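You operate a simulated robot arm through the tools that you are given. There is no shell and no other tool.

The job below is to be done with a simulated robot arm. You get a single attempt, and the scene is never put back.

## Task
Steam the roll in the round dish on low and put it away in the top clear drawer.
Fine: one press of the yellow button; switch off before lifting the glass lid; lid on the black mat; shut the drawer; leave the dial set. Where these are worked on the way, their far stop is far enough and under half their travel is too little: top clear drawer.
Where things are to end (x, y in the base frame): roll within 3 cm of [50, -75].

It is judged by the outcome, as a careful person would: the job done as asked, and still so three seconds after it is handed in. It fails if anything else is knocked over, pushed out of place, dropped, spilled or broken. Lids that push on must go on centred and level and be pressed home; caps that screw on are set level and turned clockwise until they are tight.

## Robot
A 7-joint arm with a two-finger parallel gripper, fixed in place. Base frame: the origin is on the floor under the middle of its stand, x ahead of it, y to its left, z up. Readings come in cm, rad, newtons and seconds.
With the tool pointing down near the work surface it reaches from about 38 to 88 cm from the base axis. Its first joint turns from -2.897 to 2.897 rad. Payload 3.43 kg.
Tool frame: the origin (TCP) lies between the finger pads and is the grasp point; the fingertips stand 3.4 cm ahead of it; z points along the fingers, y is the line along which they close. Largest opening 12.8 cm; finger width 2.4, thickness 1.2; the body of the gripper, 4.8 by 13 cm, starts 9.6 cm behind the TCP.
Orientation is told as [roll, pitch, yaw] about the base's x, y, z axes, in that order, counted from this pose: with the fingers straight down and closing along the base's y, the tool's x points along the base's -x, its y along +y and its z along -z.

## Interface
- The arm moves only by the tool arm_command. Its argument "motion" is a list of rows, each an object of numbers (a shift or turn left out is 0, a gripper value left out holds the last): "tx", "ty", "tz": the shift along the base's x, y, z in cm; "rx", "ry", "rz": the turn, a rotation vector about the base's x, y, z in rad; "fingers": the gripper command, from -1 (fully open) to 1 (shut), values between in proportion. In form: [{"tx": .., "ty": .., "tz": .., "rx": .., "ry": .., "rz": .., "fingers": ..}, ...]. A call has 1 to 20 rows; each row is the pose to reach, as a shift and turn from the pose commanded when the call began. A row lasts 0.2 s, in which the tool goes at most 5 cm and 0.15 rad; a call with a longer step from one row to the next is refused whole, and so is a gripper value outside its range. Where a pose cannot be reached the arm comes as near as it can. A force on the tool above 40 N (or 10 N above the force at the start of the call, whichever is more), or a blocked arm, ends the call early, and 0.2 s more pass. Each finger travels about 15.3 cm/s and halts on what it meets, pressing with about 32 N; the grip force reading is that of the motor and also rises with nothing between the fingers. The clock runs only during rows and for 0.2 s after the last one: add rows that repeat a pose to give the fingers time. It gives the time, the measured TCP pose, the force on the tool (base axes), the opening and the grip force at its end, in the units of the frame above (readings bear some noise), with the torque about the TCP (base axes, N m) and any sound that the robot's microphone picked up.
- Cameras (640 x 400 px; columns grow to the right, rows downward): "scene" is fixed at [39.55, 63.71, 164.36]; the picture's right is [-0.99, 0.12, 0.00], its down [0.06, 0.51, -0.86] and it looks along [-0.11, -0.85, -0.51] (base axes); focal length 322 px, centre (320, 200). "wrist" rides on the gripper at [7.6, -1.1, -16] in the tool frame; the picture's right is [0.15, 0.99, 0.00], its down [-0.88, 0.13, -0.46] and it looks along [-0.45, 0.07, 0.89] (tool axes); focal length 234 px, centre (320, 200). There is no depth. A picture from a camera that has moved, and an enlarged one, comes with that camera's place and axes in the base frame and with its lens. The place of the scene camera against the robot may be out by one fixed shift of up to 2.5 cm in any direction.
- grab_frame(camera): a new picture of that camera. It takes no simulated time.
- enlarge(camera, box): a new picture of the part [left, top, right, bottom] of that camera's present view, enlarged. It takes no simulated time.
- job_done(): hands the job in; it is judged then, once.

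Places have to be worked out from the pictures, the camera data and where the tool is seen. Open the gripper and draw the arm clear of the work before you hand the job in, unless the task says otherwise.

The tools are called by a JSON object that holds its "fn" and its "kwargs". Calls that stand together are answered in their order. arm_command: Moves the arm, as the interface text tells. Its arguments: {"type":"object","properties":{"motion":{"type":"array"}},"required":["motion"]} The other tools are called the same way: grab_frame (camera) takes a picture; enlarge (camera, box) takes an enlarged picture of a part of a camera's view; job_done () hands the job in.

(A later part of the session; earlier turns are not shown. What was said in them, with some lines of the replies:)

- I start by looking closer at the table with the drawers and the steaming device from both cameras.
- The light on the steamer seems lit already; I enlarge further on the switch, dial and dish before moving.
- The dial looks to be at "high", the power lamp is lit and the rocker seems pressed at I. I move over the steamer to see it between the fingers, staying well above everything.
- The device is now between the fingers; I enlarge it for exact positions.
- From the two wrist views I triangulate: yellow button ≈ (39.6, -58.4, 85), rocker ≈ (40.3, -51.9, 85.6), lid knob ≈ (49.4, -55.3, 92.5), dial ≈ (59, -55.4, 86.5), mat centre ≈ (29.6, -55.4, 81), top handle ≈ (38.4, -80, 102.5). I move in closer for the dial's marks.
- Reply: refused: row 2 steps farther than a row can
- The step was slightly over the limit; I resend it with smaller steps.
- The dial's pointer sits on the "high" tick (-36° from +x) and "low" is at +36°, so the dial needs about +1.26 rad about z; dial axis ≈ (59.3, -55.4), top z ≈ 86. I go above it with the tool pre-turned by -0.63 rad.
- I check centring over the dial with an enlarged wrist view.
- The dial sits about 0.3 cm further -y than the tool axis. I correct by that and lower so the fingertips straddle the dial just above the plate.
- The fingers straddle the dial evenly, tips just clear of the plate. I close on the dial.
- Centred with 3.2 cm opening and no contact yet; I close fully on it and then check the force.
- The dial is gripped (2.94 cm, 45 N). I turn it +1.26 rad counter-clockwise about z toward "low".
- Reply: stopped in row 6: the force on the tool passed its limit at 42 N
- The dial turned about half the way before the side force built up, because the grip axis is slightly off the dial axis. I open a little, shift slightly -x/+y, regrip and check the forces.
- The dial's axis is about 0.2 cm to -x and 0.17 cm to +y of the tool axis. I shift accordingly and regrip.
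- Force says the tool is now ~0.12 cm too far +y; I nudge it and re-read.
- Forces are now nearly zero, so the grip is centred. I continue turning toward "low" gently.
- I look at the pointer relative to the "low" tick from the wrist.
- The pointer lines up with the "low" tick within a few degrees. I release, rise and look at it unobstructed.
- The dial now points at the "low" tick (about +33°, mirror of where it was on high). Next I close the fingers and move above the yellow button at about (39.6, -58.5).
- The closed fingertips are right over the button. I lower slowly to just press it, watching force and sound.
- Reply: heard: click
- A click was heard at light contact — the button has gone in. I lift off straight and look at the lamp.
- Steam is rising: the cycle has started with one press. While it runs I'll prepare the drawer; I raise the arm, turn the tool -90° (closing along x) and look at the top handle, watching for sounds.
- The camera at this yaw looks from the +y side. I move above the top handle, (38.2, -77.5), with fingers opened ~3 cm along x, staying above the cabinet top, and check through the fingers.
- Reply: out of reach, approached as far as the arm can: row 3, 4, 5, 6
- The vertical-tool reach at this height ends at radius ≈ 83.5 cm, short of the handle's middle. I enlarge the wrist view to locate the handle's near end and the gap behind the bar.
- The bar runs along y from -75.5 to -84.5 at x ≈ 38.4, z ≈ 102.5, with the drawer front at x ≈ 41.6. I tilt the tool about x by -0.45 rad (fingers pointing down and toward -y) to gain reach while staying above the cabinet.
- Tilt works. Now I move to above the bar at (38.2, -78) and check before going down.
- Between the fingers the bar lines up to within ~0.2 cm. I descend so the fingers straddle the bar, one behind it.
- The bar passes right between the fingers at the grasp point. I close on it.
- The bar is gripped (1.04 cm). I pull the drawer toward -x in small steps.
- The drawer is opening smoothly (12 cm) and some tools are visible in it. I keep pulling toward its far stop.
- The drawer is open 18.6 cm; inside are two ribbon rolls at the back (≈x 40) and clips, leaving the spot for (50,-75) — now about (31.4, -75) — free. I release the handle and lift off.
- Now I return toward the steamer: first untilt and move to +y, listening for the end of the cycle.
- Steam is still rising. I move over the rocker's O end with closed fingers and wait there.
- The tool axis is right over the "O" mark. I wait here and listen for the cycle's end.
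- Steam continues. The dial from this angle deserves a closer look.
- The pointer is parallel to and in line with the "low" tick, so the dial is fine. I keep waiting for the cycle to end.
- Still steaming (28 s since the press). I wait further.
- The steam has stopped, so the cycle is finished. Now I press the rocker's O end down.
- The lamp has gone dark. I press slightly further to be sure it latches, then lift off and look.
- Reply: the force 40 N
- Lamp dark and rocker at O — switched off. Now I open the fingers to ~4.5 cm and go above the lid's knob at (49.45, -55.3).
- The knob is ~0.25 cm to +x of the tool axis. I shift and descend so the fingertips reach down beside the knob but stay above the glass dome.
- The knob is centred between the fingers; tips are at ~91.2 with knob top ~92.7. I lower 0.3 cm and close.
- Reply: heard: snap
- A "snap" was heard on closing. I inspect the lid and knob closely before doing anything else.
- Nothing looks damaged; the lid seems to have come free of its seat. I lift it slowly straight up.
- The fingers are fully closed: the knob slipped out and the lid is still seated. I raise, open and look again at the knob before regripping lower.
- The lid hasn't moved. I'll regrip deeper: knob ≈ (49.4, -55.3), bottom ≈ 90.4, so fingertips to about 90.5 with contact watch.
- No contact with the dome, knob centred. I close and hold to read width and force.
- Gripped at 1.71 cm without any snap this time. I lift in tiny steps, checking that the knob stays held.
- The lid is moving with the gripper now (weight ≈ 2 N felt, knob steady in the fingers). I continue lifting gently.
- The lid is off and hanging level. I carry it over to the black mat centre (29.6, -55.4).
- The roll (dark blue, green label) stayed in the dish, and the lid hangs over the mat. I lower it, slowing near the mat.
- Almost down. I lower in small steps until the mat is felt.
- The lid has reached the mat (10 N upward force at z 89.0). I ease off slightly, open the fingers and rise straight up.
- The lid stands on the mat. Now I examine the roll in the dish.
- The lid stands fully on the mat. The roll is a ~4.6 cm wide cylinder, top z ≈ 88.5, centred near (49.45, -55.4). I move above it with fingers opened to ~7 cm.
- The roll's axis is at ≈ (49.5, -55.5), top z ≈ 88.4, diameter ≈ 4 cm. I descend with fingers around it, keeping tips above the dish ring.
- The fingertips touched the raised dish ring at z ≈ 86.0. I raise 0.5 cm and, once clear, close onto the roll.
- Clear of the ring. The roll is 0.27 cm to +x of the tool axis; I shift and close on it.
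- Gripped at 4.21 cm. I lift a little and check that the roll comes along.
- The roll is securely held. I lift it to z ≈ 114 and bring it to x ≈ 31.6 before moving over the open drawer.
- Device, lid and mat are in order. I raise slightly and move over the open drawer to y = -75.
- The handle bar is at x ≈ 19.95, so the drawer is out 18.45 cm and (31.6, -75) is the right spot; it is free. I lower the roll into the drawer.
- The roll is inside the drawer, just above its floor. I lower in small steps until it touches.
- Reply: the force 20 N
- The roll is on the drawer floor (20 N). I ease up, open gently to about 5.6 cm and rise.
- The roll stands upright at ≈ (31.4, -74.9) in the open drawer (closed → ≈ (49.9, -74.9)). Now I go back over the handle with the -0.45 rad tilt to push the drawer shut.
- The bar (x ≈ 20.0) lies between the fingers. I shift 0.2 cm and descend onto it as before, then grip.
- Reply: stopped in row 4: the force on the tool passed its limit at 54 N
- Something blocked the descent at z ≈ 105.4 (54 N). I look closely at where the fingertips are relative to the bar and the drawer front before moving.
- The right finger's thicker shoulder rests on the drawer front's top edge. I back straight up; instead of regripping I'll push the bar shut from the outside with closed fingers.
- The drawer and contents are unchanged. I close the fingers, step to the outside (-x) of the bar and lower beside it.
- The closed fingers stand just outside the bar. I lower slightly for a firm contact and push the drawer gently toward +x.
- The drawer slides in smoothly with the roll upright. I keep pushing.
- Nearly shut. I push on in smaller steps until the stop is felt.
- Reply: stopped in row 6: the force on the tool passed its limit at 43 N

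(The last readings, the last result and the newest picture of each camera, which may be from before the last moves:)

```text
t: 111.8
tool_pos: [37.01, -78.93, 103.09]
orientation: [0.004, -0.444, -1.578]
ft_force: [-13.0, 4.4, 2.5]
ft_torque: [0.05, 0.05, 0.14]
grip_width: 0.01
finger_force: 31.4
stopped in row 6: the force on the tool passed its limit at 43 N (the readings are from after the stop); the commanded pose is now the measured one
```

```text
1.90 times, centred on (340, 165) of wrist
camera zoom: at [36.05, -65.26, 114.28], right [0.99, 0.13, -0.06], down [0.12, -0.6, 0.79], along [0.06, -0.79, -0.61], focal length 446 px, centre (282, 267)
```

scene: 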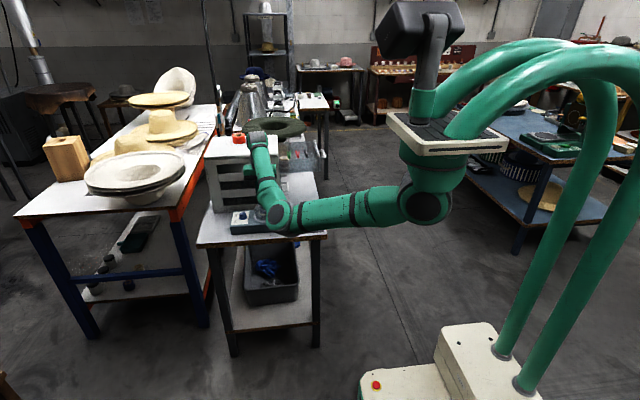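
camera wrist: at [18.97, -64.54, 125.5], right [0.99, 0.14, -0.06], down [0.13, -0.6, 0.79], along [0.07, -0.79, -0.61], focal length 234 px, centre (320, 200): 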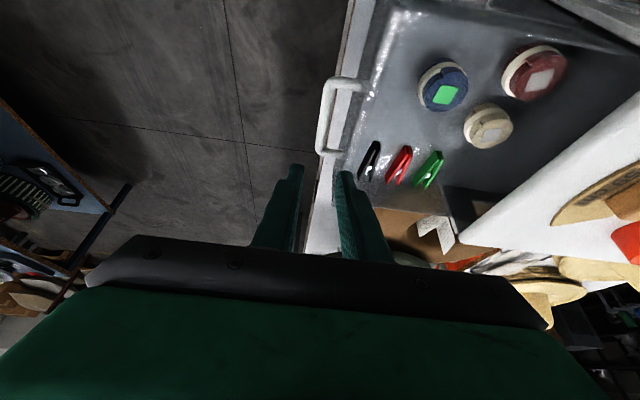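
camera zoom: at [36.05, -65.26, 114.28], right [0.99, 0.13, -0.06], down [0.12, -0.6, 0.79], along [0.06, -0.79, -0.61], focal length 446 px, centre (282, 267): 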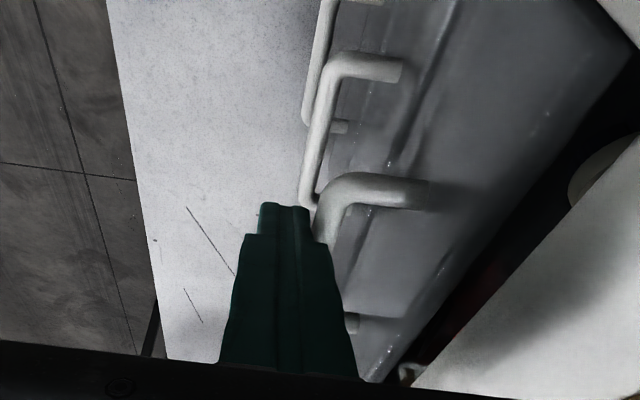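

The drawer hit its shut stop (43 N). I back off in -x, then rise and inspect.

{"fn": "arm_command", "kwargs": {"motion": [{"tx": -1}, {"tx": -3}, {"tx": -4, "tz": 1}, {"tx": -4, "tz": 5}, {"tx": -4, "tz": 9}, {"tx": -4, "tz": 13}, {"tx": -4, "tz": 13, "ty": 4}, {"tx": -4, "tz": 13, "ty": 8}, {"tx": -4, "tz": 13, "ty": 12}, {"tx": -4, "tz": 13, "ty": 12}]}}

{"fn": "grab_frame", "kwargs": {"camera": "wrist"}}

{"fn": "enlarge", "kwargs": {"camera": "scene", "box": [200, 100, 330, 240]}}

```text
t: 114.0
tool_pos: [33.34, -67.06, 115.99]
orientation: [0.004, -0.441, -1.574]
ft_force: [-0.1, 0.1, -0.2]
ft_torque: [-0.03, -0.01, -0.02]
grip_width: 0.01
finger_force: 32.3
```

```text
taken
camera wrist: at [32.38, -53.42, 127.24], right [0.99, 0.13, -0.06], down [0.13, -0.6, 0.79], along [0.07, -0.79, -0.61], focal length 234 px, centre (320, 200)
```

wrist: 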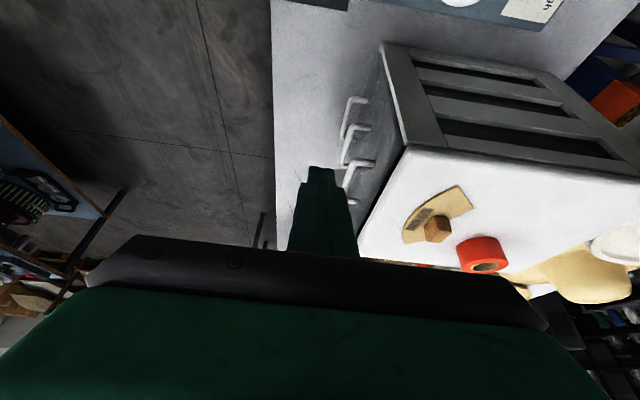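

```text
2.86 times, centred on (265, 170) of scene
camera zoom: at [39.55, 63.71, 164.36], right [-0.99, 0.12, 0.0], down [0.06, 0.51, -0.86], along [-0.11, -0.85, -0.51], focal length 919 px, centre (477, 286)
```

zoom: 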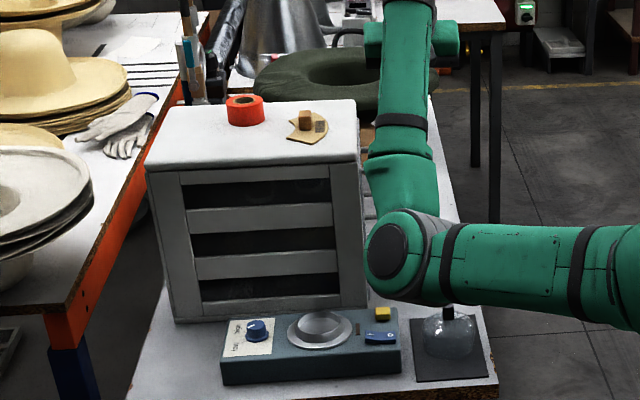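

The drawer looks shut. I untilt, turn back to yaw 0 and return to the earlier viewing pose to compare the drawer with its initial closed picture.

{"fn": "arm_command", "kwargs": {"motion": [{"rx": 0.11, "ty": 3}, {"rx": 0.22, "ty": 6}, {"rx": 0.33, "ty": 9}, {"rx": 0.44, "ty": 11.2, "tx": 2}, {"rx": 0.44, "ty": 11.2, "tx": 4.3, "tz": 0.4}, {"rx": 0.44, "ty": 11.2, "tx": 4.3, "tz": 0.4}]}}

{"fn": "arm_command", "kwargs": {"motion": [{"rz": 0.14}, {"rz": 0.28}, {"rz": 0.42}, {"rz": 0.56}, {"rz": 0.7}, {"rz": 0.84}, {"rz": 0.98}, {"rz": 1.12}, {"rz": 1.26}, {"rz": 1.4}, {"rz": 1.54}, {"rz": 1.572}, {"rz": 1.572}]}}

{"fn": "enlarge", "kwargs": {"camera": "wrist", "box": [0, 60, 280, 260]}}

{"fn": "grab_frame", "kwargs": {"camera": "wrist"}}

{"fn": "enlarge", "kwargs": {"camera": "scene", "box": [200, 100, 330, 240]}}

```text
t: 115.5
tool_pos: [37.88, -55.57, 116.42]
orientation: [0.005, -0.002, -1.572]
ft_force: [-0.8, 0.1, 0.3]
ft_torque: [0.0, -0.03, 0.0]
grip_width: 0.0
finger_force: 32.1
```

```text
t: 118.2
tool_pos: [37.65, -55.74, 116.37]
orientation: [0.003, -0.003, -0.002]
ft_force: [-0.3, 0.5, 0.6]
ft_torque: [0.03, -0.04, -0.02]
grip_width: 0.0
finger_force: 31.8
```

```text
2.00 times, centred on (140, 160) of wrist
camera zoom: at [30.09, -56.9, 132.33], right [-0.14, 0.99, 0.0], down [0.88, 0.13, 0.46], along [0.45, 0.07, -0.89], focal length 468 px, centre (680, 280)
```

zoom: 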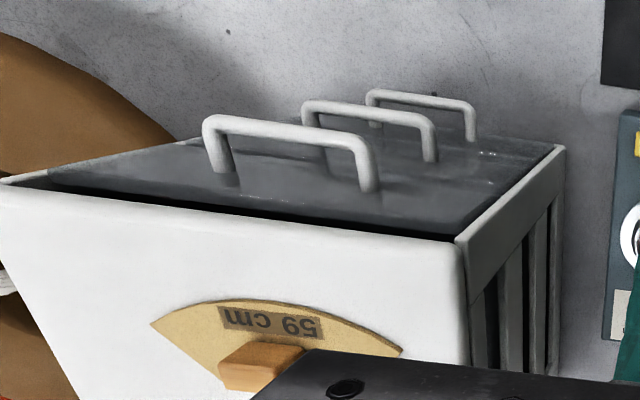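

```text
taken
camera wrist: at [30.09, -56.9, 132.33], right [-0.14, 0.99, 0.0], down [0.88, 0.13, 0.46], along [0.45, 0.07, -0.89], focal length 234 px, centre (320, 200)
```

wrist: 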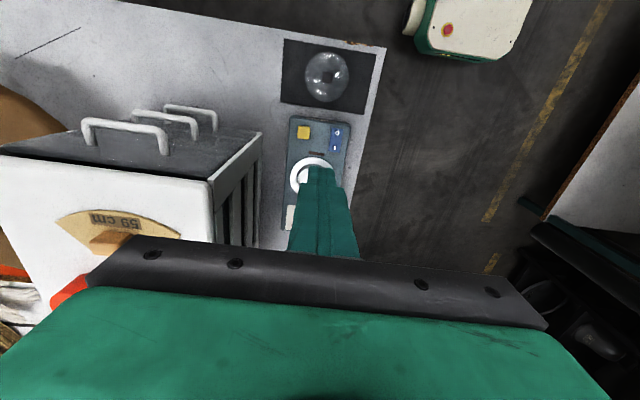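

```text
2.86 times, centred on (265, 170) of scene
camera zoom: at [39.55, 63.71, 164.36], right [-0.99, 0.12, 0.0], down [0.06, 0.51, -0.86], along [-0.11, -0.85, -0.51], focal length 919 px, centre (477, 286)
```

zoom: 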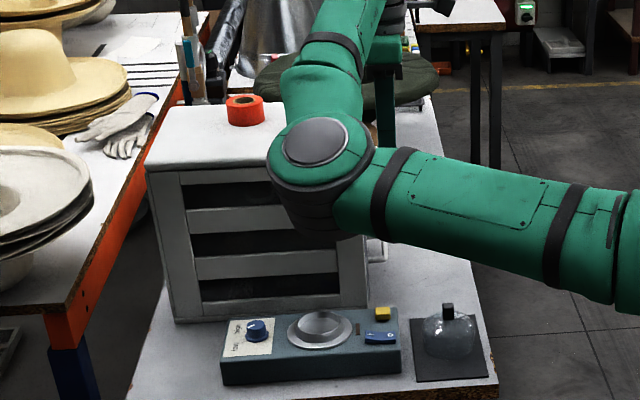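

All three handles line up exactly as in the initial picture, so the drawer is shut. I open the gripper and draw the arm back to its starting place clear of the work.

{"fn": "arm_command", "kwargs": {"motion": [{"ty": 3, "fingers": 0.5}, {"ty": 6, "tx": -0.5, "fingers": 0.0}, {"ty": 9, "tx": -1, "fingers": -0.5}, {"ty": 12, "tx": -2, "fingers": -1}, {"ty": 12.7, "tx": -2, "fingers": -1}, {"ty": 12.7, "tx": -2, "fingers": -1}]}}

{"fn": "grab_frame", "kwargs": {"camera": "scene"}}

{"fn": "enlarge", "kwargs": {"camera": "scene", "box": [195, 120, 335, 240]}}

{"fn": "enlarge", "kwargs": {"camera": "wrist", "box": [200, 20, 330, 250]}}

```text
t: 119.7
tool_pos: [35.75, -43.09, 116.45]
orientation: [0.003, -0.003, -0.004]
ft_force: [-0.4, 0.9, -1.2]
ft_torque: [0.0, 0.01, 0.01]
grip_width: 12.79
finger_force: 0.1
```

```text
taken
```

scene: 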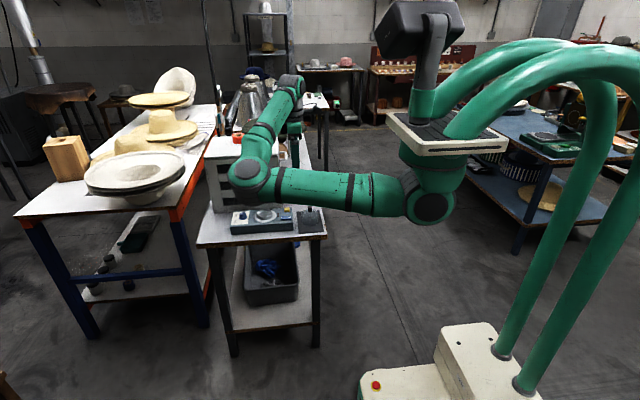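

```text
3.33 times, centred on (265, 180) of scene
camera zoom: at [39.55, 63.71, 164.36], right [-0.99, 0.12, 0.0], down [0.06, 0.51, -0.86], along [-0.11, -0.85, -0.51], focal length 1072 px, centre (503, 267)
```

zoom: 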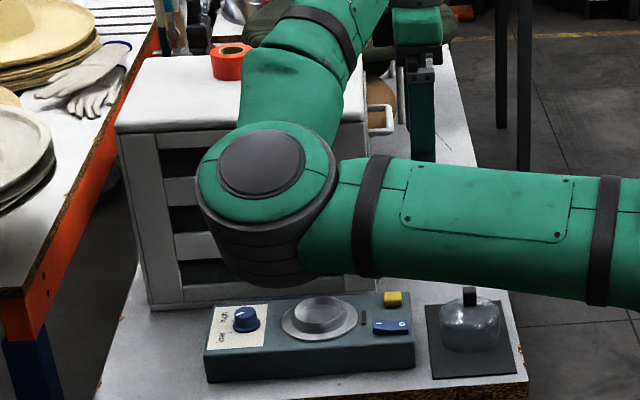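

```text
1.74 times, centred on (265, 135) of wrist
camera zoom: at [28.19, -44.24, 132.4], right [-0.15, 0.99, 0.0], down [0.88, 0.13, 0.46], along [0.45, 0.07, -0.89], focal length 407 px, centre (416, 313)
```

zoom: 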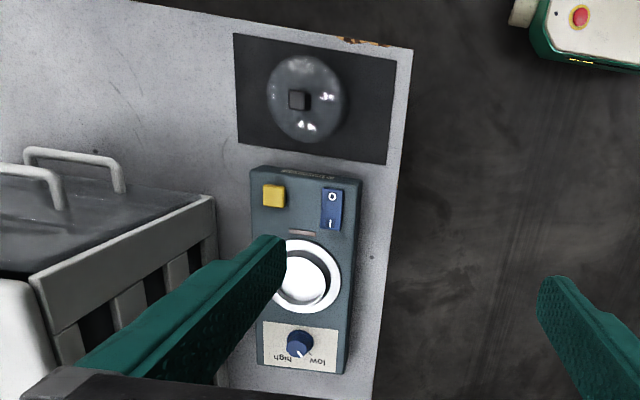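

Everything appears in place; a last close look at the dial, switch and lid before handing in.

{"fn": "enlarge", "kwargs": {"camera": "wrist", "box": [240, 195, 300, 245]}}

{"fn": "enlarge", "kwargs": {"camera": "scene", "box": [240, 200, 330, 240]}}

{"fn": "enlarge", "kwargs": {"camera": "wrist", "box": [0, 80, 240, 260]}}

```text
8.00 times, centred on (270, 220) of wrist
camera zoom: at [28.19, -44.24, 132.4], right [-0.15, 0.99, 0.0], down [0.88, 0.13, 0.46], along [0.45, 0.07, -0.89], focal length 1873 px, centre (720, 40)
```

zoom: 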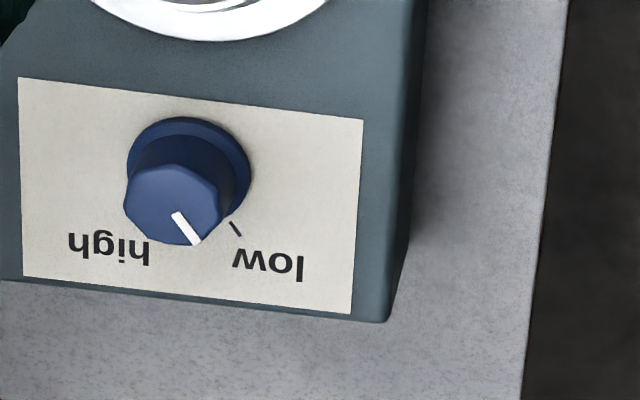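

```text
7.11 times, centred on (285, 220) of scene
camera zoom: at [39.55, 63.71, 164.36], right [-0.99, 0.12, 0.0], down [0.06, 0.51, -0.86], along [-0.11, -0.85, -0.51], focal length 2288 px, centre (569, 58)
```

zoom: 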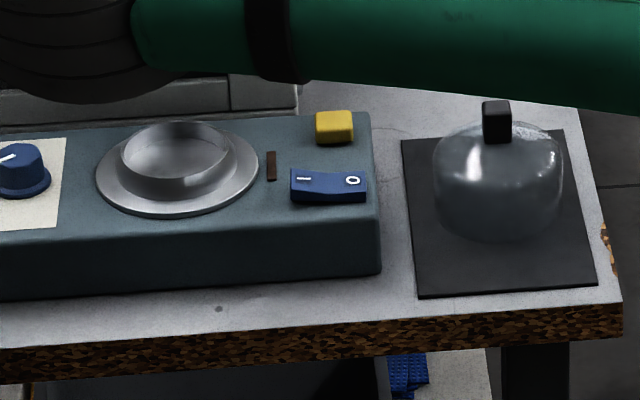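

```text
2.22 times, centred on (120, 170) of wrist
camera zoom: at [28.19, -44.24, 132.4], right [-0.15, 0.99, 0.0], down [0.88, 0.13, 0.46], along [0.45, 0.07, -0.89], focal length 520 px, centre (764, 267)
```

zoom: 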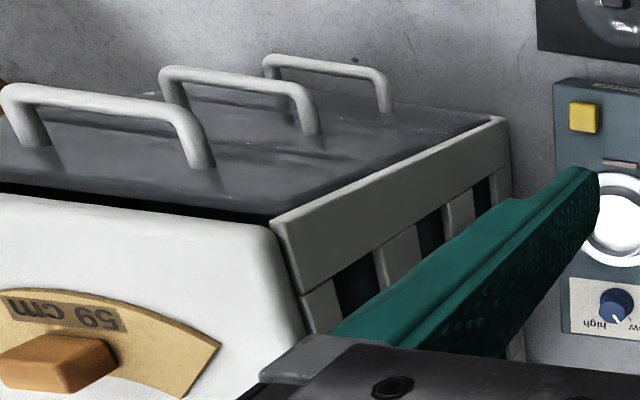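

The dial points along the "low" tick, the switch is off with the lamp dark, and the lid is upright on the mat. The drawer is shut with the roll inside, and the arm is clear with its gripper open, so I hand the job in.

{"fn": "job_done", "kwargs": {}}

```text
The job is handed in.
```

The roll was steamed on low and is now in the top clear drawer, which is shut. I've handed the job in, but no verdict came back.

- **Steaming:** I turned the dial from "high" to "low" and pressed the yellow button once. It steamed for about 30 seconds until the steam stopped. The dial is still set to "low".
- **Switch and lid:** I switched the steamer off, and its lamp went dark, before lifting the glass lid. The lid is upright on the black mat.
- **Roll:** I set it down standing in the open drawer. From the drawer's travel it should now be at about (49.9, -74.9), but I couldn't see it once the drawer was shut.
- **Drawer:** It opened 18.4 cm without my reaching the far stop. I then pushed it closed until it stopped, and all three handles line up as they did at the start.

Three things didn't go smoothly:

- **Lid grip:** My first grip on the lid's knob slipped, with a "snap" sound. I saw no damage, and the lid lifted cleanly the second time.
- **Dish ring:** While reaching for the roll, the fingers touched the dish ring with about 10 N. I raised them and carried on.
- **Drawer front:** On the way to close the drawer, a finger pressed on the top edge of the drawer front with about 54 N. The contents didn't visibly move, and I pushed the handle from outside instead.
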